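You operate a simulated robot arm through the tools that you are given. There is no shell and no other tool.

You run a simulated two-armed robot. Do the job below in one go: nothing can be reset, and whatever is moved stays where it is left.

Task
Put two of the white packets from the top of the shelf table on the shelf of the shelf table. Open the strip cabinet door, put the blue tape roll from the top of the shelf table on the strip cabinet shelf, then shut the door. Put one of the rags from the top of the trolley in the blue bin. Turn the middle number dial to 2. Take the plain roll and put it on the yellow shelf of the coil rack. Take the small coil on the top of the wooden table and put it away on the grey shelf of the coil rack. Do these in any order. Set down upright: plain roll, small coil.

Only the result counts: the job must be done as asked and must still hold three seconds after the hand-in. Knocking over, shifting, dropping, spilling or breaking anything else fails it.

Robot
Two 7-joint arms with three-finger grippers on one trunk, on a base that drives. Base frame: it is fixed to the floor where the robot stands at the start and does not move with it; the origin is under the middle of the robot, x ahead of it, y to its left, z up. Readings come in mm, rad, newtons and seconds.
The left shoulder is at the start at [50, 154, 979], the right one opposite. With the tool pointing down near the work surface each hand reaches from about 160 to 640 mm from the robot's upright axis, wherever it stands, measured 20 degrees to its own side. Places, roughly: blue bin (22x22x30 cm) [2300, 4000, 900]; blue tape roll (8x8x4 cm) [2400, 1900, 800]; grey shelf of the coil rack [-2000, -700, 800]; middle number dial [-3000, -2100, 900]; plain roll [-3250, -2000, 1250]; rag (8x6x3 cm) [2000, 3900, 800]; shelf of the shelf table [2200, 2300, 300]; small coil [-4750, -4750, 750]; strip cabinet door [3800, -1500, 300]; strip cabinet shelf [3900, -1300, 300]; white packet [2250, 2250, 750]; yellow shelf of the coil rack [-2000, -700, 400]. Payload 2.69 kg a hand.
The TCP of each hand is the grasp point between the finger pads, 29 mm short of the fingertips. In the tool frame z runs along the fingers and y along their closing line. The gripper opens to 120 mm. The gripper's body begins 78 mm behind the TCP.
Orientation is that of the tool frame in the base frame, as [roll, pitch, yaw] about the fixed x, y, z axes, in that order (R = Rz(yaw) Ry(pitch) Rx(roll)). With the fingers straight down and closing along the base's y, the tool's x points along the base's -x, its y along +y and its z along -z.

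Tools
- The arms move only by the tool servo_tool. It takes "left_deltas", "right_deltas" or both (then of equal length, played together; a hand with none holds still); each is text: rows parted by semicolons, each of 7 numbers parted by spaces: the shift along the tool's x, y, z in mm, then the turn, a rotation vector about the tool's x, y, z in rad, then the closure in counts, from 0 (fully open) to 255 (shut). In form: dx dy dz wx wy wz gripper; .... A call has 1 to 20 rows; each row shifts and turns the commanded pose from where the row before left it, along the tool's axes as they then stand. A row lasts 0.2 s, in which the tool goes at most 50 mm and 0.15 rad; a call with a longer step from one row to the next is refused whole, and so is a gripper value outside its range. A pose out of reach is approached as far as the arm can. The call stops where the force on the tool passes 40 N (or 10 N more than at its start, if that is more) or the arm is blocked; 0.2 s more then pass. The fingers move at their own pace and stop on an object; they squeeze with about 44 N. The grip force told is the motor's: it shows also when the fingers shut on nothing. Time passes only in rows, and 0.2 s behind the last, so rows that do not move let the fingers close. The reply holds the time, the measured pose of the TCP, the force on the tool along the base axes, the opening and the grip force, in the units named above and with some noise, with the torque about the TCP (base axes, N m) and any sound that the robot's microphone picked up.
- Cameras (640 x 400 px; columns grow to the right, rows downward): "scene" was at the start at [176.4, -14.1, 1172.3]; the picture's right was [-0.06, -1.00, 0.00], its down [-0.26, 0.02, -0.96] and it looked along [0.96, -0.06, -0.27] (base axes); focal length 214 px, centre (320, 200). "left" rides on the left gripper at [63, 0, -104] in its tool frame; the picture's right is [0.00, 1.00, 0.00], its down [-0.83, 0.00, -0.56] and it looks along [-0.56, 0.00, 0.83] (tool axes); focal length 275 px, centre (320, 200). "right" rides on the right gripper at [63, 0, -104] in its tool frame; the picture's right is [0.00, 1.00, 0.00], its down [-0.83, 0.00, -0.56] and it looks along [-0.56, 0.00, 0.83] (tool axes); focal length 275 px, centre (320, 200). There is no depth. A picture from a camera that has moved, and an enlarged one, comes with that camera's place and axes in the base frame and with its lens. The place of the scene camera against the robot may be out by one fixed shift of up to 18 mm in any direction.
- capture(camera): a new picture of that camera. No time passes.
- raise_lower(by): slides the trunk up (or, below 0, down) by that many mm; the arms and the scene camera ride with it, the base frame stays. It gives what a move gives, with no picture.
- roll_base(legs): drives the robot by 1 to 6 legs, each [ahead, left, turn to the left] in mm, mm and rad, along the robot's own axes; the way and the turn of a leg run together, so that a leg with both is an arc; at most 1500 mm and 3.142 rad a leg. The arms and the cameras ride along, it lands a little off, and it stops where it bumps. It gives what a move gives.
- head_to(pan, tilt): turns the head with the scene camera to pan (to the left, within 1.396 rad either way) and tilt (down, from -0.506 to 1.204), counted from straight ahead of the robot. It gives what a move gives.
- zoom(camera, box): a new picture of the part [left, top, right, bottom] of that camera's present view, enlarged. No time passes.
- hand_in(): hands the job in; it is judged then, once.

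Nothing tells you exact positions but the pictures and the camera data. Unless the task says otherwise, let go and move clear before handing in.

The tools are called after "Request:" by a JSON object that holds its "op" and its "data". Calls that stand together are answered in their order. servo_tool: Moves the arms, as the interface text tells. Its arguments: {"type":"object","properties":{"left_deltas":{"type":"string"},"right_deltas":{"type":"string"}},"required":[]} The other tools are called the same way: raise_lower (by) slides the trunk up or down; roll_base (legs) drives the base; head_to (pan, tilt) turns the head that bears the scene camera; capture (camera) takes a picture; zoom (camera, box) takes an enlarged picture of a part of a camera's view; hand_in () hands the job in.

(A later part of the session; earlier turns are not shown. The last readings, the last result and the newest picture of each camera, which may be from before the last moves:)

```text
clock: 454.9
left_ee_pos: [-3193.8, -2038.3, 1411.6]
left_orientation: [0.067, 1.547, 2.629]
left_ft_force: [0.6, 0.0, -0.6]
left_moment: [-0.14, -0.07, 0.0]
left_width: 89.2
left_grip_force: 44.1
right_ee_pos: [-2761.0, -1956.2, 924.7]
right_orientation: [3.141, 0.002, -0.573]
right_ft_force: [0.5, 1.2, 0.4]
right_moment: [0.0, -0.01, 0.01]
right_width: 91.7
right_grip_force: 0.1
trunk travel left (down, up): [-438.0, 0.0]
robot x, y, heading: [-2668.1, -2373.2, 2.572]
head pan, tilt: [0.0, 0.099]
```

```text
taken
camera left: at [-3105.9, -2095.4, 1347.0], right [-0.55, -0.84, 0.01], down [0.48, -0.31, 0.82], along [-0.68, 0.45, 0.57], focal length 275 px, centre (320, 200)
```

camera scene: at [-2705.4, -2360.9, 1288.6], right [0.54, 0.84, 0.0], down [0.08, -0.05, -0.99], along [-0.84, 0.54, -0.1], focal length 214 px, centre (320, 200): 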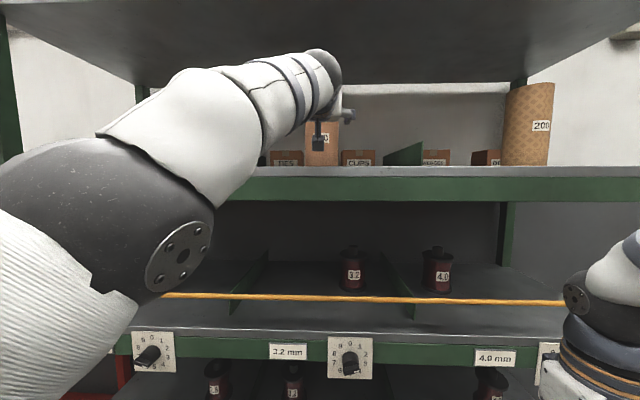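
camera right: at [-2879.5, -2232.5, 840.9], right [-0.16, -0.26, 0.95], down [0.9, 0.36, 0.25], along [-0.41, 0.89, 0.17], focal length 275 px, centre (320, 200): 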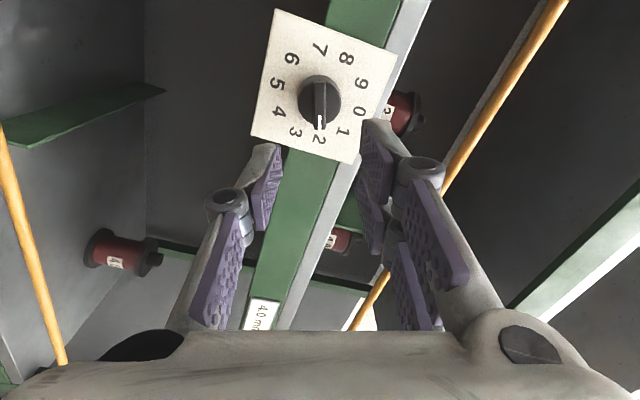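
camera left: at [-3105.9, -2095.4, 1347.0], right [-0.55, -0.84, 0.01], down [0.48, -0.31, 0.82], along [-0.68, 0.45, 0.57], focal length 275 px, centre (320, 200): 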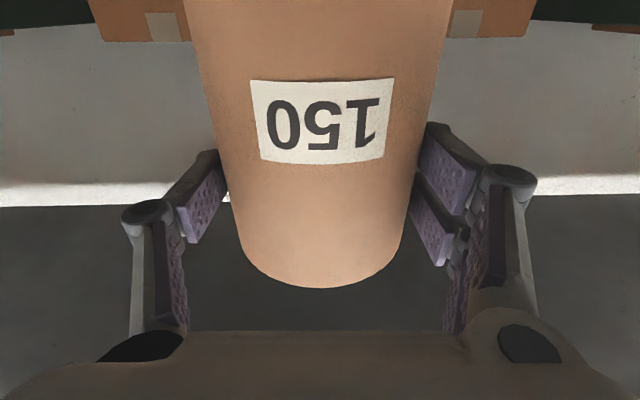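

The roll is held (89 mm). I lift it with a combined up-and-back motion since the arm is at its reach limit.

Request:
{"op": "servo_tool", "data": {"left_deltas": "-4 0 -4 0 0 0 255; -5 0 -5 0 0 0 255; -6 0 -6 0 0 0 255; -6 0 -8 0 0 0 255; 0 0 0 0 0 0 255"}}

Request:
{"op": "capture", "data": {"camera": "left"}}

Request:
{"op": "capture", "data": {"camera": "scene"}}

```text
clock: 456.1
left_ee_pos: [-3175.6, -2050.3, 1432.6]
left_orientation: [0.084, 1.548, 2.645]
left_ft_force: [-0.9, 0.3, -6.9]
left_moment: [-0.02, -0.08, -0.03]
left_width: 89.4
left_grip_force: 43.5
right_ee_pos: [-2761.6, -1955.7, 926.3]
right_orientation: [3.14, 0.002, -0.572]
right_ft_force: [0.7, -0.1, 0.1]
right_moment: [0.01, -0.01, -0.01]
right_width: 91.8
right_grip_force: 0.1
trunk travel left (down, up): [-438.0, 0.0]
robot x, y, heading: [-2672.9, -2371.8, 2.574]
head pan, tilt: [0.0, 0.099]
```

```text
taken
camera left: at [-3086.7, -2107.6, 1368.0], right [-0.55, -0.84, 0.01], down [0.48, -0.31, 0.82], along [-0.68, 0.45, 0.57], focal length 275 px, centre (320, 200)
```

left: 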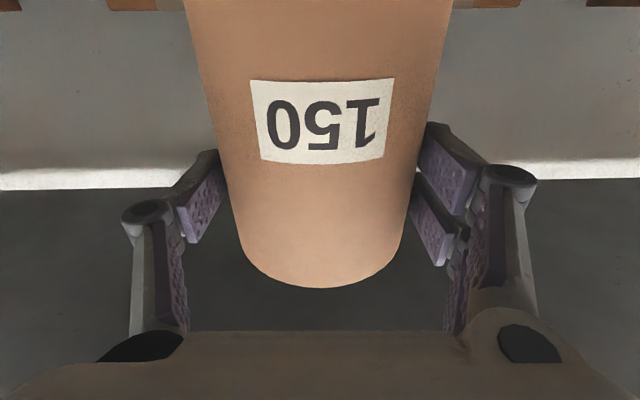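

```text
taken
camera scene: at [-2742.2, -2330.2, 1288.4], right [0.54, 0.84, 0.0], down [0.08, -0.05, -0.99], along [-0.84, 0.54, -0.1], focal length 214 px, centre (320, 200)
```

scene: 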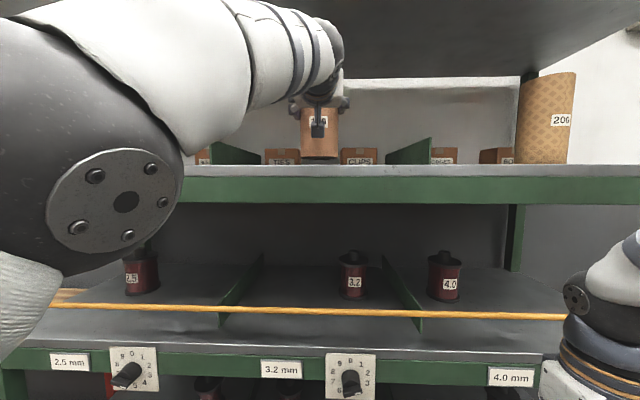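

The roll is lifted ~20 mm (weight ≈0.65 kg). I back the base straight out 350 mm.

Request:
{"op": "roll_base", "data": {"legs": [[-350, 0, 0]]}}

Request:
{"op": "capture", "data": {"camera": "scene"}}

Request:
{"op": "capture", "data": {"camera": "left"}}

```text
clock: 458.4
left_ee_pos: [-2883.2, -2240.7, 1432.3]
left_orientation: [0.079, 1.548, 2.642]
left_ft_force: [0.6, -0.2, -5.9]
left_moment: [-0.06, -0.09, -0.06]
left_width: 89.3
left_grip_force: 43.9
right_ee_pos: [-2472.1, -2142.8, 926.9]
right_orientation: [3.139, 0.001, -0.57]
right_ft_force: [0.0, -1.2, 0.6]
right_moment: [0.04, 0.0, 0.02]
right_width: 91.8
right_grip_force: 0.0
trunk travel left (down, up): [-438.0, 0.0]
robot x, y, heading: [-2377.0, -2557.4, 2.579]
head pan, tilt: [0.0, 0.099]
```

```text
taken
camera scene: at [-2449.7, -2517.2, 1288.4], right [0.53, 0.84, 0.0], down [0.08, -0.05, -0.99], along [-0.84, 0.53, -0.1], focal length 214 px, centre (320, 200)
```

scene: 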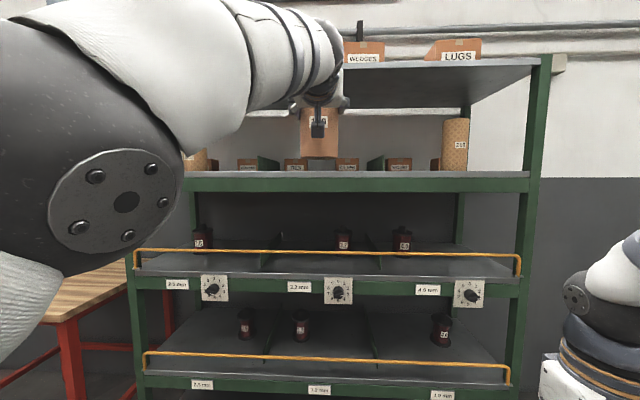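

```text
taken
camera left: at [-2795.6, -2296.7, 1368.1], right [-0.54, -0.84, 0.01], down [0.49, -0.31, 0.82], along [-0.68, 0.45, 0.58], focal length 275 px, centre (320, 200)
```

left: 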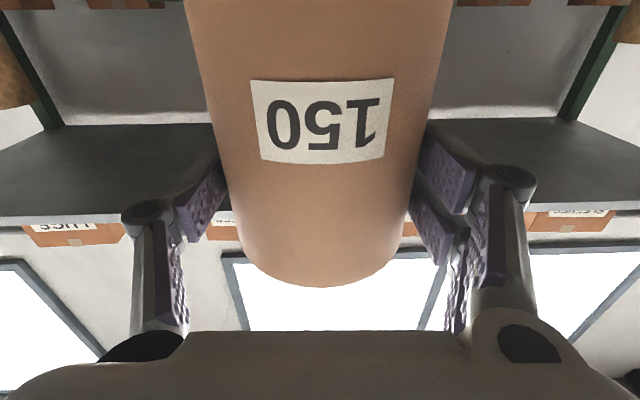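

The roll is out and clear. I turn and drive to stand in front of the coil rack (front centre ≈(-1957,-814)).

Request:
{"op": "roll_base", "data": {"legs": [[0, 0, -1.645], [1400, 0, 0], [200, 0, 0], [0, 0, 1.638]]}}

Request:
{"op": "head_to", "data": {"pan": 0.0, "tilt": 0.5}}

Request:
{"op": "capture", "data": {"camera": "scene"}}

Request:
{"op": "capture", "data": {"camera": "left"}}

```text
clock: 474.6
left_ee_pos: [-1862.8, -966.0, 1434.8]
left_orientation: [0.075, 1.547, 2.59]
left_ft_force: [0.9, 0.8, -6.2]
left_moment: [-0.09, -0.13, 0.01]
left_width: 89.3
left_grip_force: 43.8
right_ee_pos: [-1446.2, -889.6, 926.3]
right_orientation: [3.141, 0.002, -0.617]
right_ft_force: [-0.4, -0.3, -0.2]
right_moment: [0.01, 0.01, -0.01]
right_width: 91.6
right_grip_force: 0.0
trunk travel left (down, up): [-438.0, 0.0]
robot x, y, heading: [-1375.3, -1309.3, 2.527]
head pan, tilt: [0.0, 0.099]
```

```text
clock: 475.5
left_ee_pos: [-1862.7, -965.6, 1433.1]
left_orientation: [0.082, 1.546, 2.598]
left_ft_force: [-0.5, 0.6, -6.1]
left_moment: [-0.06, -0.12, 0.01]
left_width: 89.4
left_grip_force: 43.5
right_ee_pos: [-1446.2, -890.0, 926.9]
right_orientation: [3.14, 0.002, -0.618]
right_ft_force: [0.2, -0.7, 0.9]
right_moment: [0.0, -0.01, 0.0]
right_width: 92.0
right_grip_force: 0.0
trunk travel left (down, up): [-438.0, 0.0]
robot x, y, heading: [-1373.6, -1311.8, 2.53]
head pan, tilt: [0.0, 0.499]
```

```text
taken
camera scene: at [-1442.3, -1264.6, 1251.5], right [0.58, 0.82, 0.0], down [0.39, -0.28, -0.88], along [-0.72, 0.51, -0.48], focal length 214 px, centre (320, 200)
```

scene: 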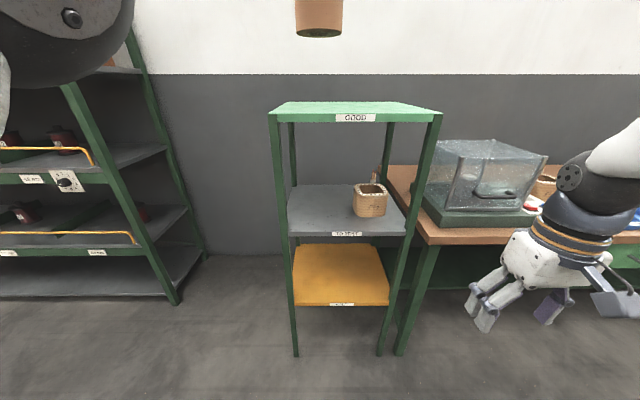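

```text
taken
camera left: at [-1777.8, -1026.2, 1368.0], right [-0.59, -0.81, 0.01], down [0.47, -0.33, 0.82], along [-0.66, 0.48, 0.57], focal length 275 px, centre (320, 200)
```

left: 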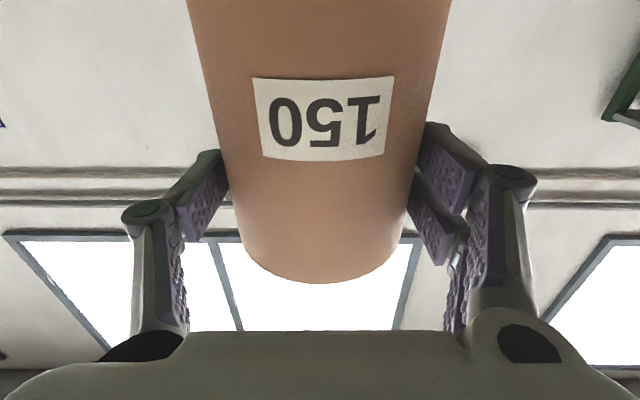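

The coil rack is right ahead: yellow shelf z≈440 (empty), front at 671 mm, spanning left 131 to right -317. I back off 150 mm and sidestep 80 mm right, then lower the trunk.

Request:
{"op": "roll_base", "data": {"legs": [[-150, -80, 0]]}}

Request:
{"op": "raise_lower", "data": {"by": -250}}

Request:
{"op": "capture", "data": {"camera": "scene"}}

```text
clock: 477.0
left_ee_pos: [-1693.3, -987.1, 1432.0]
left_orientation: [0.087, 1.549, 2.599]
left_ft_force: [0.9, 0.1, -6.7]
left_moment: [-0.06, -0.14, 0.0]
left_width: 89.2
left_grip_force: 44.2
right_ee_pos: [-1276.2, -910.8, 925.8]
right_orientation: [3.14, 0.001, -0.618]
right_ft_force: [0.3, -0.5, 0.5]
right_moment: [0.03, 0.0, -0.04]
right_width: 91.9
right_grip_force: 0.1
trunk travel left (down, up): [-438.0, 0.0]
robot x, y, heading: [-1201.7, -1331.2, 2.521]
head pan, tilt: [0.0, 0.499]
```

```text
clock: 479.6
left_ee_pos: [-1817.9, -898.0, 914.1]
left_orientation: [-3.133, 1.18, -0.62]
left_ft_force: [-0.4, -0.3, -6.4]
left_moment: [-0.02, -0.03, 0.02]
left_width: 89.0
left_grip_force: 44.0
right_ee_pos: [-1260.8, -923.1, 586.0]
right_orientation: [3.141, -0.36, -0.619]
right_ft_force: [-0.9, -0.9, -1.1]
right_moment: [0.0, -0.02, 0.01]
right_width: 91.9
right_grip_force: 0.0
trunk travel left (down, up): [-188.0, 250.0]
robot x, y, heading: [-1203.9, -1328.5, 2.524]
head pan, tilt: [0.0, 0.499]
```

```text
taken
camera scene: at [-1371.8, -1216.5, 984.2], right [0.58, 0.82, 0.0], down [0.39, -0.28, -0.88], along [-0.72, 0.51, -0.48], focal length 214 px, centre (320, 200)
```

scene: 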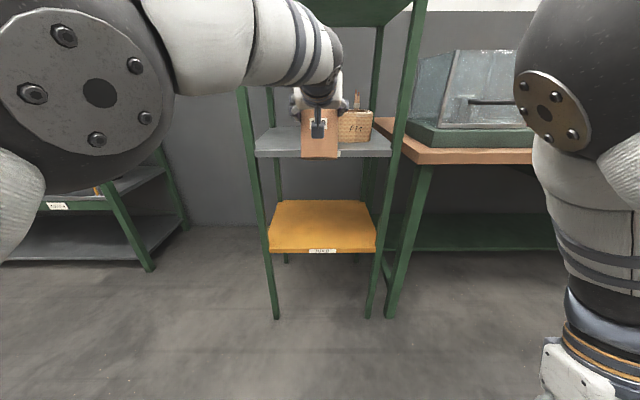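

Lowering the trunk also pitched the torso forward, tilting the roll and bringing it near the rack. I back away 200 mm at once, then level the hand.

Request:
{"op": "roll_base", "data": {"legs": [[-200, 0, 0]]}}

Request:
{"op": "servo_tool", "data": {"left_deltas": "0 0 -5 0 -0.1 0 255; 0 0 -5 0 -0.1 0 255; 0 0 -5 0 -0.1 0 255; 0 0 -5 0 -0.09 0 255; 0 0 0 0 0 0 255", "right_deltas": "0 0 0 0 -0.09 0 60; 0 0 0 0 -0.09 0 60; 0 0 0 0 -0.09 0 60; 0 0 0 0 -0.09 0 60; 0 0 0 0 0 0 60"}}

Request:
{"op": "capture", "data": {"camera": "scene"}}

```text
clock: 481.2
left_ee_pos: [-1652.3, -1017.9, 913.9]
left_orientation: [-3.133, 1.178, -0.619]
left_ft_force: [0.1, -0.2, -5.8]
left_moment: [-0.02, 0.0, 0.0]
left_width: 89.1
left_grip_force: 44.3
right_ee_pos: [-1094.0, -1042.2, 584.5]
right_orientation: [-3.141, -0.36, -0.618]
right_ft_force: [0.7, 0.2, -0.1]
right_moment: [0.0, -0.02, -0.02]
right_width: 91.6
right_grip_force: 0.1
trunk travel left (down, up): [-188.0, 250.0]
robot x, y, heading: [-1037.6, -1454.2, 2.526]
head pan, tilt: [0.0, 0.499]
```

```text
clock: 482.4
left_ee_pos: [-1649.5, -1007.1, 917.5]
left_orientation: [-2.167, 1.564, 0.348]
left_ft_force: [0.5, 0.4, -6.8]
left_moment: [-0.06, -0.13, 0.02]
left_width: 89.2
left_grip_force: 44.5
left hand out of reach, approached as far as the arm can: row 1, 2, 3
right_ee_pos: [-1092.1, -1030.7, 575.3]
right_orientation: [-3.141, 0.002, -0.619]
right_ft_force: [-0.2, -0.8, -0.7]
right_moment: [-0.01, 0.03, -0.01]
right_width: 91.8
right_grip_force: 0.0
right hand out of reach, approached as far as the arm can: row 1, 2, 3, 4
trunk travel left (down, up): [-188.0, 250.0]
robot x, y, heading: [-1037.0, -1449.1, 2.526]
head pan, tilt: [0.0, 0.499]
```

```text
taken
camera scene: at [-1205.2, -1335.1, 984.2], right [0.58, 0.82, 0.0], down [0.39, -0.28, -0.88], along [-0.72, 0.51, -0.48], focal length 214 px, centre (320, 200)
```

scene: 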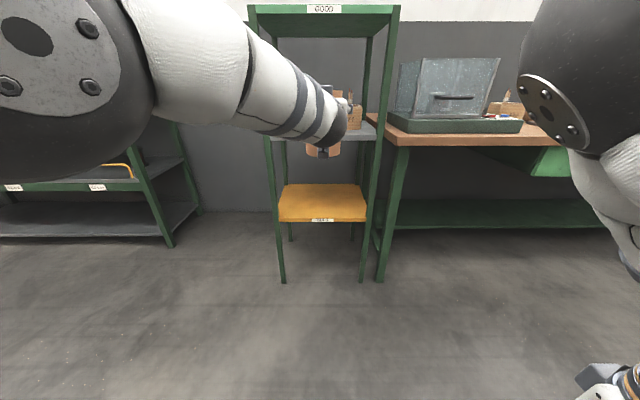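

The roll is upright again (hand level at z≈917). I lower the arm gradually, keeping it level, still well away from the rack.

Request:
{"op": "servo_tool", "data": {"left_deltas": "35 2 -12 0 0 0 255; 35 2 -12 0 0 0 255; 35 2 -12 0 0 0 255; 35 2 -12 0 0 0 255; 35 2 -12 0 0 0 255; 35 0 -12 0 0 0 255; 0 0 0 0 0 0 255"}}

Request:
{"op": "capture", "data": {"camera": "scene"}}

```text
clock: 484.0
left_ee_pos: [-1595.9, -1057.1, 709.4]
left_orientation: [-2.082, 1.567, 0.433]
left_ft_force: [0.8, -0.9, -5.6]
left_moment: [-0.09, -0.13, -0.01]
left_width: 88.9
left_grip_force: 43.9
right_ee_pos: [-1091.0, -1028.5, 574.4]
right_orientation: [3.14, -0.001, -0.617]
right_ft_force: [-0.7, 0.2, 0.0]
right_moment: [-0.01, 0.01, 0.03]
right_width: 91.7
right_grip_force: 0.1
trunk travel left (down, up): [-188.0, 250.0]
robot x, y, heading: [-1035.6, -1451.9, 2.534]
head pan, tilt: [0.0, 0.499]
```

```text
taken
camera scene: at [-1205.2, -1335.1, 984.2], right [0.58, 0.82, 0.0], down [0.39, -0.28, -0.88], along [-0.72, 0.51, -0.48], focal length 214 px, centre (320, 200)
```

scene: 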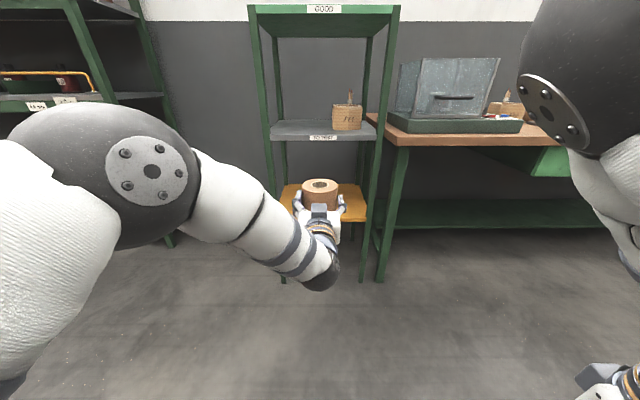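

The roll hangs upright in the hand. I lower to z≈575 and check.

Request:
{"op": "servo_tool", "data": {"left_deltas": "34 0 0 0 0 0 255; 34 0 0 0 0 0 255; 34 0 0 0 0 0 255; 32 0 0 0 0 0 255; 0 0 0 0 0 0 255"}}

Request:
{"op": "capture", "data": {"camera": "scene"}}

Request:
{"op": "capture", "data": {"camera": "left"}}

```text
clock: 485.2
left_ee_pos: [-1597.1, -1056.5, 574.9]
left_orientation: [-2.14, 1.567, 0.376]
left_ft_force: [-0.5, 0.2, -7.0]
left_moment: [-0.07, -0.11, -0.03]
left_width: 89.3
left_grip_force: 43.7
right_ee_pos: [-1092.6, -1030.2, 574.4]
right_orientation: [3.14, -0.003, -0.619]
right_ft_force: [-0.5, 0.1, 0.4]
right_moment: [0.0, -0.06, 0.03]
right_width: 91.9
right_grip_force: 0.1
trunk travel left (down, up): [-188.0, 250.0]
robot x, y, heading: [-1035.3, -1450.3, 2.526]
head pan, tilt: [0.0, 0.499]
```

```text
taken
camera scene: at [-1205.2, -1335.1, 984.2], right [0.58, 0.82, 0.0], down [0.39, -0.28, -0.88], along [-0.72, 0.51, -0.48], focal length 214 px, centre (320, 200)
```

scene: 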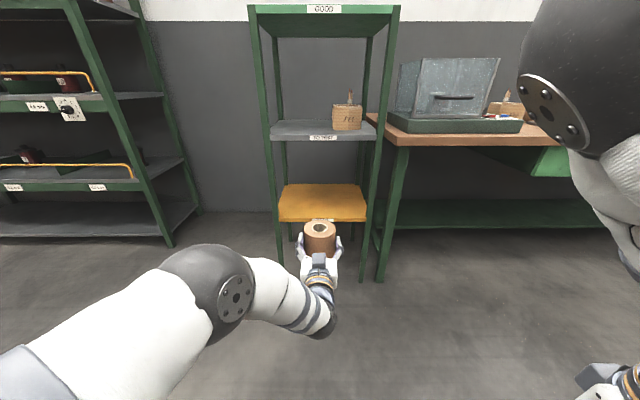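

```text
taken
camera left: at [-1510.0, -1117.0, 512.1], right [-0.59, -0.81, 0.0], down [0.45, -0.32, 0.83], along [-0.67, 0.49, 0.55], focal length 275 px, centre (320, 200)
```

left: 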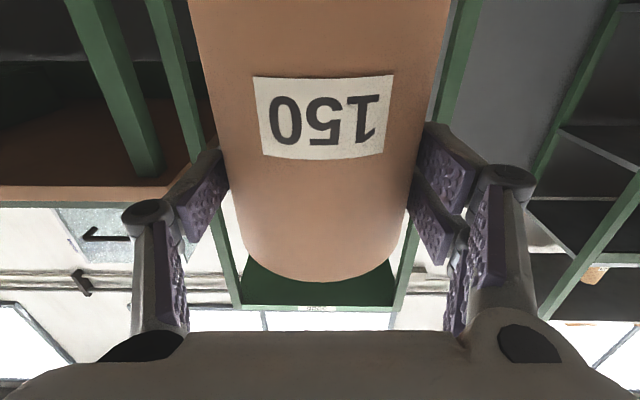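

The roll (bottom ≈465) will pass above the yellow shelf (≈435). I drive ahead 300 mm and inspect before entering.

Request:
{"op": "roll_base", "data": {"legs": [[300, 0, 0]]}}

Request:
{"op": "head_to", "data": {"pan": 0.0, "tilt": 0.7}}

Request:
{"op": "capture", "data": {"camera": "scene"}}

Request:
{"op": "capture", "data": {"camera": "right"}}

```text
clock: 487.2
left_ee_pos: [-1838.2, -883.1, 574.5]
left_orientation: [-2.294, 1.568, 0.219]
left_ft_force: [-0.2, -0.7, -6.0]
left_moment: [-0.09, -0.11, 0.03]
left_width: 89.0
left_grip_force: 44.0
right_ee_pos: [-1332.9, -857.8, 575.2]
right_orientation: [3.14, -0.001, -0.621]
right_ft_force: [0.1, 0.6, 0.1]
right_moment: [0.02, -0.01, 0.03]
right_width: 91.7
right_grip_force: 0.1
trunk travel left (down, up): [-188.0, 250.0]
robot x, y, heading: [-1279.6, -1280.1, 2.525]
head pan, tilt: [0.0, 0.499]
```

```text
clock: 487.9
left_ee_pos: [-1837.8, -883.4, 575.1]
left_orientation: [-2.39, 1.566, 0.123]
left_ft_force: [0.5, 0.8, -6.0]
left_moment: [-0.07, -0.1, -0.01]
left_width: 89.1
left_grip_force: 44.2
right_ee_pos: [-1334.3, -856.7, 573.7]
right_orientation: [3.14, -0.002, -0.619]
right_ft_force: [0.2, -0.4, 0.0]
right_moment: [-0.05, -0.01, 0.01]
right_width: 91.7
right_grip_force: 0.1
trunk travel left (down, up): [-188.0, 250.0]
robot x, y, heading: [-1276.5, -1279.5, 2.525]
head pan, tilt: [0.0, 0.7]
```

```text
taken
camera scene: at [-1442.6, -1166.4, 966.5], right [0.58, 0.82, 0.0], down [0.53, -0.37, -0.77], along [-0.62, 0.44, -0.64], focal length 214 px, centre (320, 200)
```

scene: 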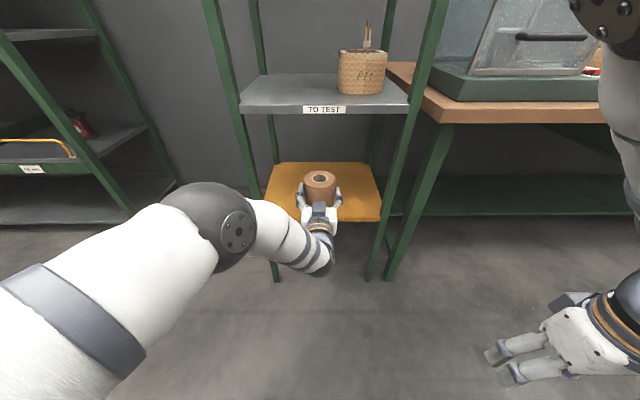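

```text
taken
camera right: at [-1283.2, -894.5, 679.4], right [-0.58, -0.82, 0.0], down [-0.68, 0.48, 0.55], along [-0.45, 0.32, -0.83], focal length 275 px, centre (320, 200)
```

right: 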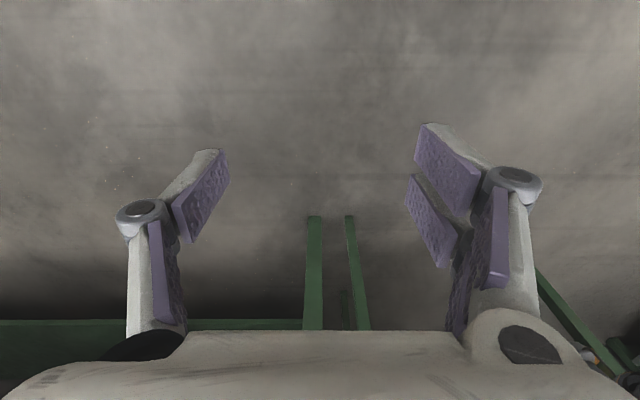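

To keep my left elbow clear of the rack's front post I extend the arm (straightening the elbow) instead of driving deep: 100 mm forward over the yellow shelf.

Request:
{"op": "servo_tool", "data": {"left_deltas": "0 0 20 0 0 0 255; 0 0 20 0 0 0 255; 0 0 20 0 0 0 255; 0 0 20 0 0 0 255; 0 0 20 0 0 0 255; 0 0 0 0 0 0 255"}}

Request:
{"op": "capture", "data": {"camera": "scene"}}

Request:
{"op": "capture", "data": {"camera": "left"}}

```text
clock: 489.3
left_ee_pos: [-1917.1, -844.1, 585.8]
left_orientation: [-2.485, 1.565, 0.027]
left_ft_force: [-0.1, 0.6, -5.7]
left_moment: [-0.08, -0.08, 0.01]
left_width: 88.9
left_grip_force: 44.0
left hand out of reach, approached as far as the arm can: row 4, 5
right_ee_pos: [-1334.7, -857.1, 575.1]
right_orientation: [3.14, -0.002, -0.619]
right_ft_force: [-0.1, -0.6, -0.5]
right_moment: [0.01, 0.01, 0.02]
right_width: 91.9
right_grip_force: 0.0
trunk travel left (down, up): [-188.0, 250.0]
robot x, y, heading: [-1279.6, -1276.5, 2.53]
head pan, tilt: [0.0, 0.7]
```

```text
taken
camera scene: at [-1442.7, -1166.4, 966.4], right [0.58, 0.82, 0.0], down [0.53, -0.37, -0.76], along [-0.62, 0.44, -0.64], focal length 214 px, centre (320, 200)
```

scene: 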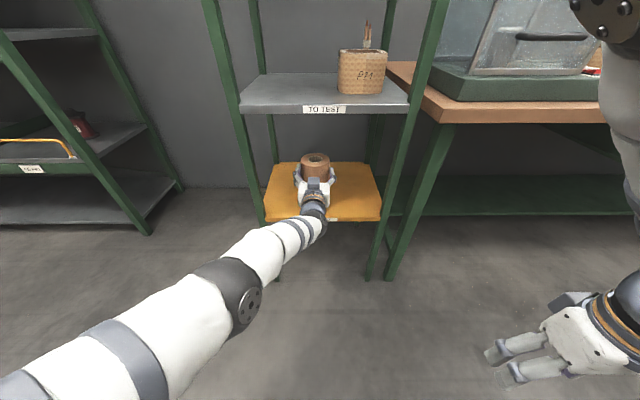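

```text
taken
camera left: at [-1830.4, -905.6, 523.2], right [-0.59, -0.81, 0.0], down [0.45, -0.32, 0.83], along [-0.67, 0.49, 0.55], focal length 275 px, centre (320, 200)
```

left: 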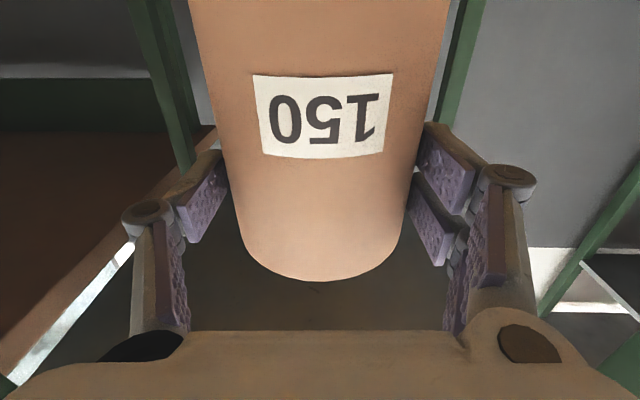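

The arm is at full reach with the elbow now well back. I roll the base 100 mm ahead so the roll is ~130 mm inside the shelf.

Request:
{"op": "roll_base", "data": {"legs": [[100, 0, 0]]}}

Request:
{"op": "capture", "data": {"camera": "scene"}}

Request:
{"op": "zoom", "data": {"camera": "scene", "box": [220, 60, 440, 260]}}

```text
clock: 490.5
left_ee_pos: [-1998.7, -786.8, 585.8]
left_orientation: [-2.408, 1.566, 0.106]
left_ft_force: [0.1, -0.2, -6.9]
left_moment: [-0.08, -0.13, -0.02]
left_width: 89.2
left_grip_force: 43.8
right_ee_pos: [-1414.7, -799.2, 574.5]
right_orientation: [3.14, -0.003, -0.621]
right_ft_force: [0.6, 0.5, -0.2]
right_moment: [-0.01, 0.0, 0.05]
right_width: 91.9
right_grip_force: 0.1
trunk travel left (down, up): [-188.0, 250.0]
robot x, y, heading: [-1359.5, -1217.5, 2.517]
head pan, tilt: [0.0, 0.7]
```

```text
taken
camera scene: at [-1523.4, -1109.0, 966.4], right [0.58, 0.82, 0.0], down [0.53, -0.37, -0.76], along [-0.62, 0.44, -0.64], focal length 214 px, centre (320, 200)
```

scene: 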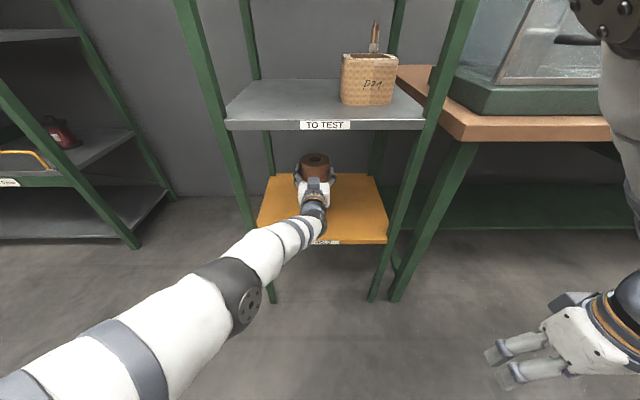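

```text
2.00 times, centred on (330, 160) of scene
camera zoom: at [-1523.4, -1109.0, 966.4], right [0.58, 0.82, 0.0], down [0.53, -0.37, -0.76], along [-0.62, 0.44, -0.64], focal length 429 px, centre (300, 280)
```

zoom: 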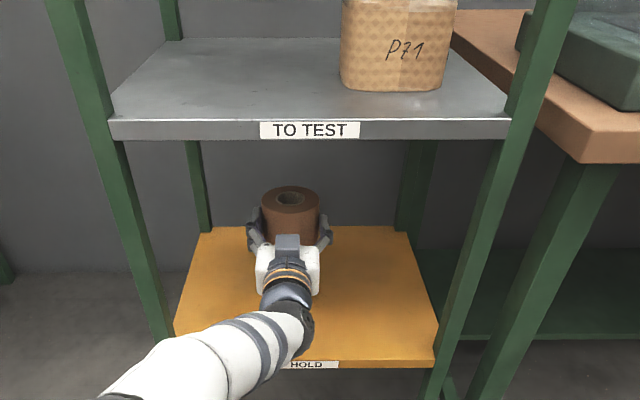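

The roll is centred over the yellow "HOLD" shelf. I lower it 25 mm, then in small steps until contact.

Request:
{"op": "servo_tool", "data": {"left_deltas": "10 0 0 0 0 0 255; 10 0 0 0 0 0 255; 5 0 0 0 0 0 255; 3 0 0 0 0 0 255; 3 0 0 0 0 0 255; 0 0 0 0 0 0 255"}}

Request:
{"op": "capture", "data": {"camera": "left"}}

```text
clock: 491.9
left_ee_pos: [-1998.4, -801.6, 561.8]
left_orientation: [-2.433, 1.568, 0.08]
left_ft_force: [0.2, 0.0, -6.3]
left_moment: [-0.08, -0.15, -0.01]
left_width: 88.8
left_grip_force: 44.0
left hand out of reach, approached as far as the arm can: row 1, 2, 4
right_ee_pos: [-1413.7, -799.5, 574.7]
right_orientation: [3.14, -0.001, -0.619]
right_ft_force: [0.2, 0.4, -0.2]
right_moment: [-0.02, 0.0, -0.03]
right_width: 91.7
right_grip_force: 0.0
trunk travel left (down, up): [-188.0, 250.0]
robot x, y, heading: [-1360.7, -1220.0, 2.527]
head pan, tilt: [0.0, 0.7]
```

```text
taken
camera left: at [-1911.5, -862.9, 498.7], right [-0.59, -0.81, 0.0], down [0.45, -0.32, 0.83], along [-0.67, 0.49, 0.55], focal length 275 px, centre (320, 200)
```

left: 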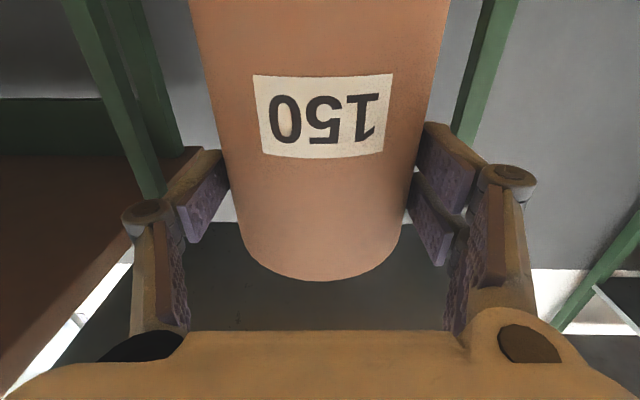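

Continue down with slight back motion (at reach limit).

Request:
{"op": "servo_tool", "data": {"left_deltas": "3 0 -1.5 0 0 0 255; 3 0 -1.5 0 0 0 255; 3 0 -1 0 0 0 255; 3 0 -1 0 0 0 255; 0 0 0 0 0 0 255"}}

Request:
{"op": "zoom", "data": {"camera": "scene", "box": [220, 100, 420, 260]}}

```text
clock: 493.1
left_ee_pos: [-1996.3, -804.8, 552.8]
left_orientation: [-2.393, 1.564, 0.12]
left_ft_force: [0.3, 0.3, -7.0]
left_moment: [-0.07, -0.1, -0.01]
left_width: 89.0
left_grip_force: 44.0
left hand out of reach, approached as far as the arm can: row 4
right_ee_pos: [-1414.7, -799.2, 575.2]
right_orientation: [3.14, -0.002, -0.619]
right_ft_force: [-0.2, -0.4, -0.1]
right_moment: [0.01, 0.03, 0.01]
right_width: 91.9
right_grip_force: 0.0
trunk travel left (down, up): [-188.0, 250.0]
robot x, y, heading: [-1361.1, -1222.2, 2.526]
head pan, tilt: [0.0, 0.7]
```

```text
2.50 times, centred on (320, 180) of scene
camera zoom: at [-1523.3, -1109.1, 966.4], right [0.58, 0.82, 0.0], down [0.53, -0.37, -0.76], along [-0.62, 0.44, -0.64], focal length 536 px, centre (320, 250)
```

zoom: 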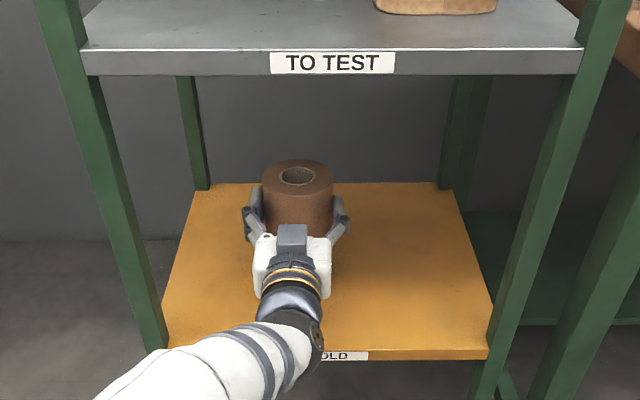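

Still free; lower further.

Request:
{"op": "servo_tool", "data": {"left_deltas": "3 0 -1.5 0 0 0 255; 3 0 -1.5 0 0 0 255; 2 0 -1 0 0 0 255; 2 0 -1 0 0 0 255; 0 0 0 0 0 0 255"}}

Request:
{"op": "servo_tool", "data": {"left_deltas": "2 0 -1 0 0 0 255; 2 0 -1 0 0 0 255; 2 0 -1 0 0 0 255; 2 0 -1 0 0 0 255; 0 0 0 0 0 0 255"}}

```text
clock: 494.3
left_ee_pos: [-1990.8, -808.0, 544.6]
left_orientation: [-2.098, 1.567, 0.415]
left_ft_force: [-1.2, 0.3, -4.0]
left_moment: [0.04, 0.21, 0.03]
left_width: 89.0
left_grip_force: 44.2
right_ee_pos: [-1414.3, -799.9, 574.7]
right_orientation: [3.14, -0.004, -0.62]
right_ft_force: [0.5, 0.2, 0.5]
right_moment: [-0.05, 0.01, -0.02]
right_width: 91.9
right_grip_force: 0.0
trunk travel left (down, up): [-188.0, 250.0]
robot x, y, heading: [-1361.0, -1221.9, 2.523]
head pan, tilt: [0.0, 0.7]
```

```text
clock: 495.5
left_ee_pos: [-1986.7, -811.3, 543.0]
left_orientation: [-0.329, 1.564, 2.18]
left_ft_force: [-0.6, 6.0, 24.4]
left_moment: [0.27, 1.02, -0.18]
left_width: 88.7
left_grip_force: 43.9
right_ee_pos: [-1412.3, -800.6, 575.1]
right_orientation: [3.141, 0.002, -0.62]
right_ft_force: [0.4, 0.0, -0.1]
right_moment: [-0.01, 0.02, -0.01]
right_width: 91.8
right_grip_force: 0.0
trunk travel left (down, up): [-188.0, 250.0]
robot x, y, heading: [-1358.4, -1218.5, 2.522]
head pan, tilt: [0.0, 0.7]
```

Contact at z≈543 (24 N). I ease up 2 mm, open, and retreat straight back.

Request:
{"op": "servo_tool", "data": {"left_deltas": "-1.5 0 0 0 0 0 255; 0 0 0 0 0 0 150; 0 0 0 0 0 0 60; 0 0 0 0 0 0 0; 0 0 0 0 0 0 0"}}

Request:
{"op": "capture", "data": {"camera": "left"}}

Request:
{"op": "servo_tool", "data": {"left_deltas": "0 0 -15 0 0 0 0; 0 0 -25 0 0 0 0; 0 0 -30 0 0 0 0; 0 0 -30 0 0 0 0; 0 0 -30 0 0 0 0; 0 0 0 0 0 0 0"}}

Request:
{"op": "zoom", "data": {"camera": "scene", "box": [220, 60, 440, 260]}}

```text
clock: 496.7
left_ee_pos: [-1987.2, -811.0, 537.0]
left_orientation: [-2.555, 1.566, -0.043]
left_ft_force: [0.8, 0.2, 0.1]
left_moment: [0.0, 0.02, 0.0]
left_width: 119.8
left_grip_force: 0.0
right_ee_pos: [-1414.7, -800.8, 574.7]
right_orientation: [3.139, -0.001, -0.618]
right_ft_force: [0.0, -0.2, 0.0]
right_moment: [0.02, -0.01, -0.04]
right_width: 92.0
right_grip_force: 0.0
trunk travel left (down, up): [-188.0, 250.0]
robot x, y, heading: [-1360.2, -1220.1, 2.525]
head pan, tilt: [0.0, 0.7]
```

```text
taken
camera left: at [-1901.4, -872.2, 474.5], right [-0.59, -0.81, 0.0], down [0.45, -0.32, 0.83], along [-0.67, 0.49, 0.55], focal length 275 px, centre (320, 200)
```

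left: 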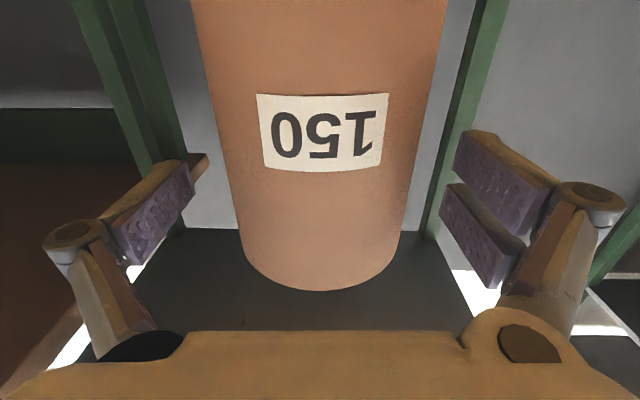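

```text
clock: 498.1
left_ee_pos: [-1987.6, -810.2, 538.4]
left_orientation: [-2.414, 1.567, 0.099]
left_ft_force: [-0.8, -0.5, 0.6]
left_moment: [0.0, 0.0, 0.02]
left_width: 120.0
left_grip_force: 0.1
left hand out of reach, approached as far as the arm can: row 1, 2, 3, 4, 5
right_ee_pos: [-1413.8, -801.1, 574.3]
right_orientation: [3.139, -0.003, -0.621]
right_ft_force: [0.6, -0.8, -0.1]
right_moment: [0.01, 0.04, -0.01]
right_width: 91.5
right_grip_force: 0.1
trunk travel left (down, up): [-188.0, 250.0]
robot x, y, heading: [-1359.3, -1223.2, 2.519]
head pan, tilt: [0.0, 0.7]
```

```text
2.00 times, centred on (330, 160) of scene
camera zoom: at [-1522.8, -1109.4, 966.6], right [0.58, 0.82, 0.0], down [0.53, -0.37, -0.76], along [-0.62, 0.44, -0.64], focal length 429 px, centre (300, 280)
```

zoom: 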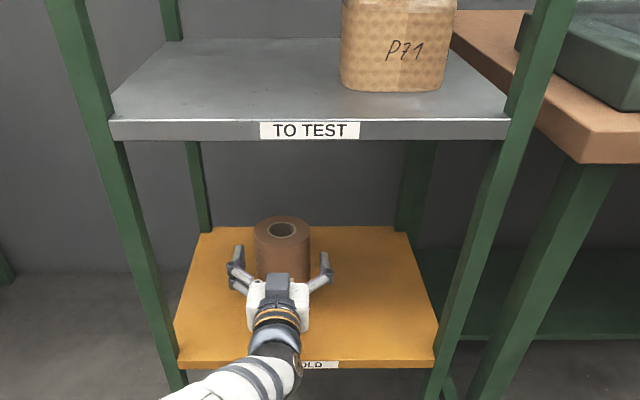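

The roll stands upright on the yellow shelf. The arm won't retract in this pose, so I back the base straight out.

Request:
{"op": "roll_base", "data": {"legs": [[-250, 0, 0]]}}

Request:
{"op": "capture", "data": {"camera": "scene"}}

Request:
{"op": "capture", "data": {"camera": "left"}}

```text
clock: 499.9
left_ee_pos: [-1785.6, -956.5, 537.2]
left_orientation: [-2.389, 1.567, 0.125]
left_ft_force: [-1.2, -0.3, -0.1]
left_moment: [0.02, 0.01, -0.02]
left_width: 119.8
left_grip_force: 0.0
right_ee_pos: [-1211.7, -944.4, 575.4]
right_orientation: [3.14, -0.001, -0.617]
right_ft_force: [-0.1, 0.7, 0.2]
right_moment: [-0.01, -0.01, -0.01]
right_width: 91.7
right_grip_force: 0.2
trunk travel left (down, up): [-188.0, 250.0]
robot x, y, heading: [-1154.4, -1361.9, 2.528]
head pan, tilt: [0.0, 0.7]
```

```text
taken
camera scene: at [-1319.5, -1254.2, 966.6], right [0.58, 0.82, 0.0], down [0.53, -0.37, -0.77], along [-0.63, 0.44, -0.64], focal length 214 px, centre (320, 200)
```

scene: 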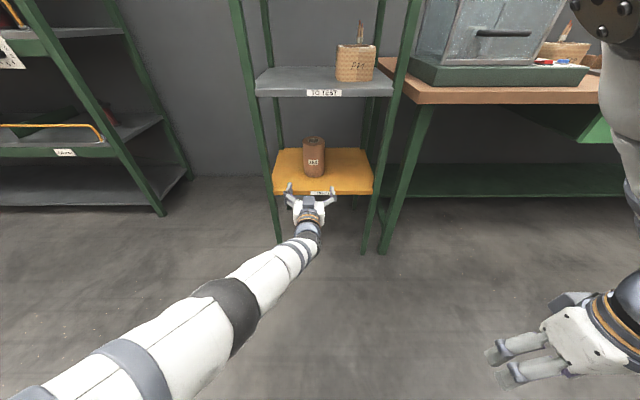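

```text
taken
camera left: at [-1698.8, -1017.8, 475.0], right [-0.59, -0.81, 0.0], down [0.45, -0.32, 0.83], along [-0.67, 0.49, 0.55], focal length 275 px, centre (320, 200)
```

left: 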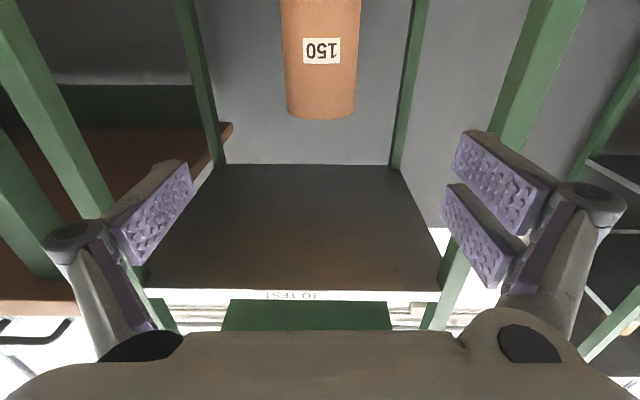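

The roll stands on the yellow shelf. I back off further, fold the left arm and raise the trunk.

Request:
{"op": "roll_base", "data": {"legs": [[-300, 0, 0]]}}

Request:
{"op": "servo_tool", "data": {"left_deltas": "-20 5 -10 0 0.05 0 0; -20 5 -15 0 0.05 0 0; -20 5 -20 0 0.08 0 0; -20 5 -20 0 0.08 0 0; -20 5 -25 0 0.1 0 0; -20 5 -25 0 0.1 0 0; -20 5 -25 0 0.1 0 0; 0 0 0 0 0 0 0"}}

Request:
{"op": "capture", "data": {"camera": "scene"}}

```text
clock: 502.0
left_ee_pos: [-1537.2, -1126.0, 538.0]
left_orientation: [-2.386, 1.566, 0.125]
left_ft_force: [0.1, -0.9, -0.3]
left_moment: [-0.02, 0.01, 0.0]
left_width: 120.1
left_grip_force: 0.0
right_ee_pos: [-962.9, -1118.4, 574.0]
right_orientation: [3.141, -0.001, -0.623]
right_ft_force: [-1.2, 0.3, -0.4]
right_moment: [0.0, 0.01, -0.03]
right_width: 91.7
right_grip_force: 0.1
trunk travel left (down, up): [-188.0, 250.0]
robot x, y, heading: [-911.8, -1536.9, 2.518]
head pan, tilt: [0.0, 0.7]
```

```text
clock: 503.8
left_ee_pos: [-1506.9, -1207.9, 643.4]
left_orientation: [3.065, 1.17, -0.63]
left_ft_force: [0.0, -0.1, 0.2]
left_moment: [-0.02, -0.03, -0.02]
left_width: 119.8
left_grip_force: 0.0
left hand out of reach, approached as far as the arm can: row 1, 2, 3
right_ee_pos: [-963.8, -1118.5, 574.6]
right_orientation: [3.14, -0.001, -0.624]
right_ft_force: [-0.7, -0.6, 0.5]
right_moment: [-0.02, 0.01, 0.03]
right_width: 91.7
right_grip_force: 0.1
trunk travel left (down, up): [-188.0, 250.0]
robot x, y, heading: [-910.2, -1543.5, 2.52]
head pan, tilt: [0.0, 0.7]
```

```text
taken
camera scene: at [-1073.5, -1427.2, 966.5], right [0.58, 0.81, 0.0], down [0.52, -0.37, -0.76], along [-0.62, 0.45, -0.64], focal length 214 px, centre (320, 200)
```

scene: 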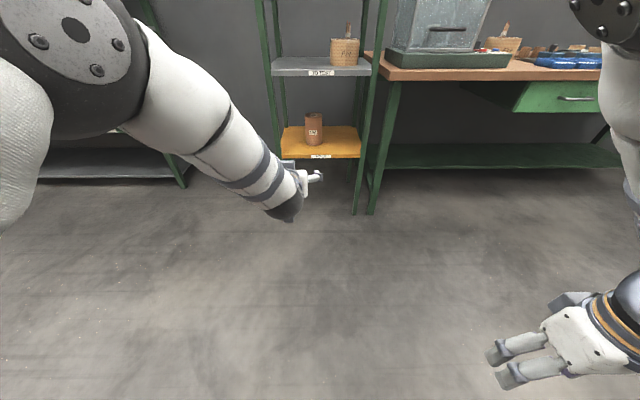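

I finish folding the left hand to a downward carrying pose.

Request:
{"op": "servo_tool", "data": {"left_deltas": "-0.2 8 -25.1 0 0.1 0 0; 2.2 8 -25 0 0.1 0 0; 4.8 8 -24.7 0 0.1 0 0; 7.2 8 -24 0 0.1 0 0; 9.5 8 -23.2 0 0.1 0 0; 11.8 8 -22.1 0 0.1 0 0; 14 8 -20.8 0 0.1 0 0; 16 8 -19.3 0 0.1 0 0; 17.8 8 -17.6 0 0.1 0 0; 19.5 8 -15.7 0 0.1 0 0; 21 8 -13.8 0 0.1 0 0; 22.3 8 -11.6 0 0.07 0 0"}}

Request:
{"op": "raise_lower", "data": {"by": 162}}

Request:
{"op": "capture", "data": {"camera": "scene"}}

```text
clock: 506.4
left_ee_pos: [-1325.1, -1435.2, 765.7]
left_orientation: [3.113, 0.001, -0.558]
left_ft_force: [-0.1, 0.0, 0.1]
left_moment: [-0.01, 0.0, 0.01]
left_width: 120.0
left_grip_force: 0.1
right_ee_pos: [-963.8, -1119.5, 574.5]
right_orientation: [3.14, 0.0, -0.624]
right_ft_force: [1.0, -1.0, 0.1]
right_moment: [-0.01, 0.0, 0.0]
right_width: 92.0
right_grip_force: 0.0
trunk travel left (down, up): [-188.0, 250.0]
robot x, y, heading: [-913.0, -1538.0, 2.518]
head pan, tilt: [0.0, 0.7]
```

```text
clock: 508.2
left_ee_pos: [-1323.4, -1433.5, 928.3]
left_orientation: [3.112, 0.0, -0.557]
left_ft_force: [-0.2, 0.7, -0.6]
left_moment: [-0.02, -0.01, -0.01]
left_width: 120.3
left_grip_force: 0.0
right_ee_pos: [-963.2, -1118.3, 736.6]
right_orientation: [-3.141, -0.001, -0.623]
right_ft_force: [0.4, -0.2, -1.1]
right_moment: [0.01, 0.0, -0.01]
right_width: 91.8
right_grip_force: 0.1
trunk travel left (down, up): [-350.0, 88.0]
robot x, y, heading: [-912.9, -1538.5, 2.519]
head pan, tilt: [0.0, 0.7]
```

```text
taken
camera scene: at [-1036.9, -1453.5, 1133.0], right [0.58, 0.81, 0.0], down [0.52, -0.37, -0.76], along [-0.62, 0.45, -0.64], focal length 214 px, centre (320, 200)
```

scene: 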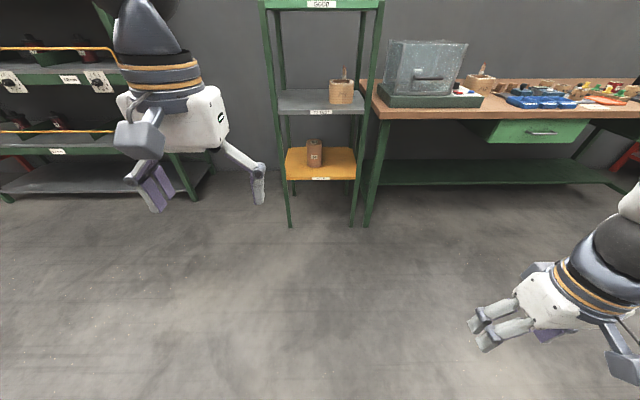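

Both hands are in travel pose. Next the small coil at about (-4750,-4750). I raise the right hand and drive west, then south-west.

Request:
{"op": "servo_tool", "data": {"right_deltas": "0 0 -38 0 0 0 0; 0 0 -38 0 0 0 0; 0 0 -38 0 0 0 0; 0 0 -38 0 0 0 0; 0 0 -38 0 0 0 0; 0 0 0 0 0 0 0"}}

Request:
{"op": "roll_base", "data": {"legs": [[0, 0, 0.53], [700, 0, 0], [0, 0, 1.1], [1500, 0, 0], [500, 0, 0]]}}

Request:
{"op": "head_to", "data": {"pan": 0.0, "tilt": 0.3}}

Request:
{"op": "capture", "data": {"camera": "scene"}}

```text
clock: 509.6
left_ee_pos: [-1324.3, -1433.6, 928.1]
left_orientation: [3.112, 0.003, -0.558]
left_ft_force: [-0.8, 0.0, -0.2]
left_moment: [0.0, 0.0, 0.03]
left_width: 120.2
left_grip_force: 0.0
right_ee_pos: [-944.6, -1058.9, 893.2]
right_orientation: [3.137, -0.001, -0.622]
right_ft_force: [0.5, 0.6, 0.1]
right_moment: [-0.02, 0.01, 0.01]
right_width: 120.0
right_grip_force: 0.0
right hand out of reach, approached as far as the arm can: row 2, 3, 4, 5
trunk travel left (down, up): [-350.0, 88.0]
robot x, y, heading: [-913.6, -1537.8, 2.521]
head pan, tilt: [0.0, 0.7]
```

```text
clock: 527.3
left_ee_pos: [-2707.4, -3615.9, 926.7]
left_orientation: [3.111, 0.0, 1.087]
left_ft_force: [0.0, 0.2, -0.4]
left_moment: [-0.03, -0.06, -0.03]
left_width: 120.1
left_grip_force: 0.0
right_ee_pos: [-3110.1, -3265.4, 893.6]
right_orientation: [3.138, 0.0, 1.02]
right_ft_force: [-0.9, 0.5, -0.2]
right_moment: [0.04, -0.01, 0.0]
right_width: 120.0
right_grip_force: 0.1
trunk travel left (down, up): [-350.0, 88.0]
robot x, y, heading: [-2629.4, -3194.6, -2.122]
head pan, tilt: [0.0, 0.7]
```

```text
clock: 528.2
left_ee_pos: [-2707.7, -3614.9, 928.2]
left_orientation: [3.113, 0.001, 1.085]
left_ft_force: [-0.5, -0.3, 0.5]
left_moment: [0.02, -0.04, -0.03]
left_width: 119.9
left_grip_force: 0.1
right_ee_pos: [-3107.5, -3264.6, 895.0]
right_orientation: [3.138, -0.002, 1.02]
right_ft_force: [0.0, -0.1, -0.5]
right_moment: [0.0, 0.02, 0.03]
right_width: 119.9
right_grip_force: 0.1
trunk travel left (down, up): [-350.0, 88.0]
robot x, y, heading: [-2632.0, -3195.9, -2.116]
head pan, tilt: [0.0, 0.3]
```

```text
taken
camera scene: at [-2714.3, -3349.5, 1169.1], right [-0.85, 0.52, 0.0], down [0.15, 0.25, -0.96], along [-0.5, -0.81, -0.3], focal length 214 px, centre (320, 200)
```

scene: 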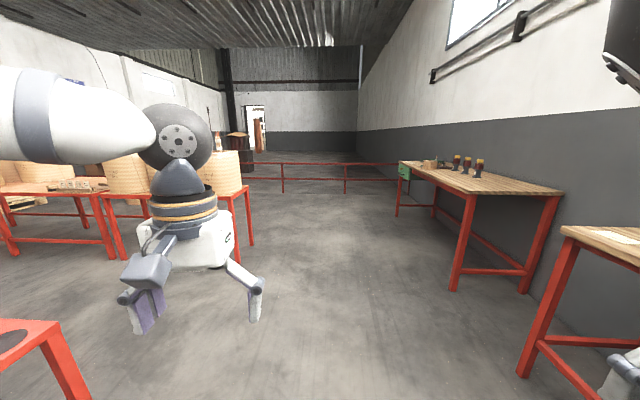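

The wooden table with several coils is ahead-right. I zoom on it.

Request:
{"op": "zoom", "data": {"camera": "scene", "box": [380, 130, 570, 300]}}

Request:
{"op": "zoom", "data": {"camera": "scene", "box": [395, 140, 515, 205]}}

```text
2.35 times, centred on (475, 215) of scene
camera zoom: at [-2714.3, -3349.5, 1169.1], right [-0.85, 0.52, 0.0], down [0.15, 0.25, -0.96], along [-0.5, -0.81, -0.3], focal length 505 px, centre (-45, 165)
```

zoom: 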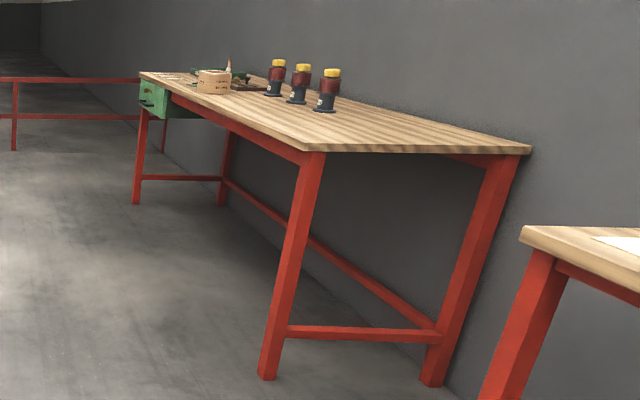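

```text
5.33 times, centred on (455, 172) of scene
camera zoom: at [-2714.3, -3349.5, 1169.1], right [-0.85, 0.52, 0.0], down [0.15, 0.25, -0.96], along [-0.5, -0.81, -0.3], focal length 1144 px, centre (-400, 347)
```

zoom: 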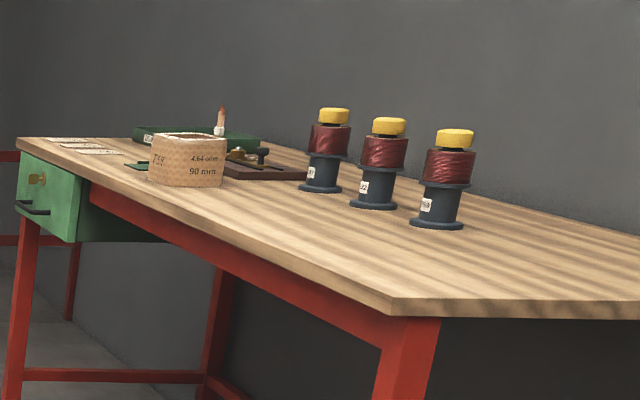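

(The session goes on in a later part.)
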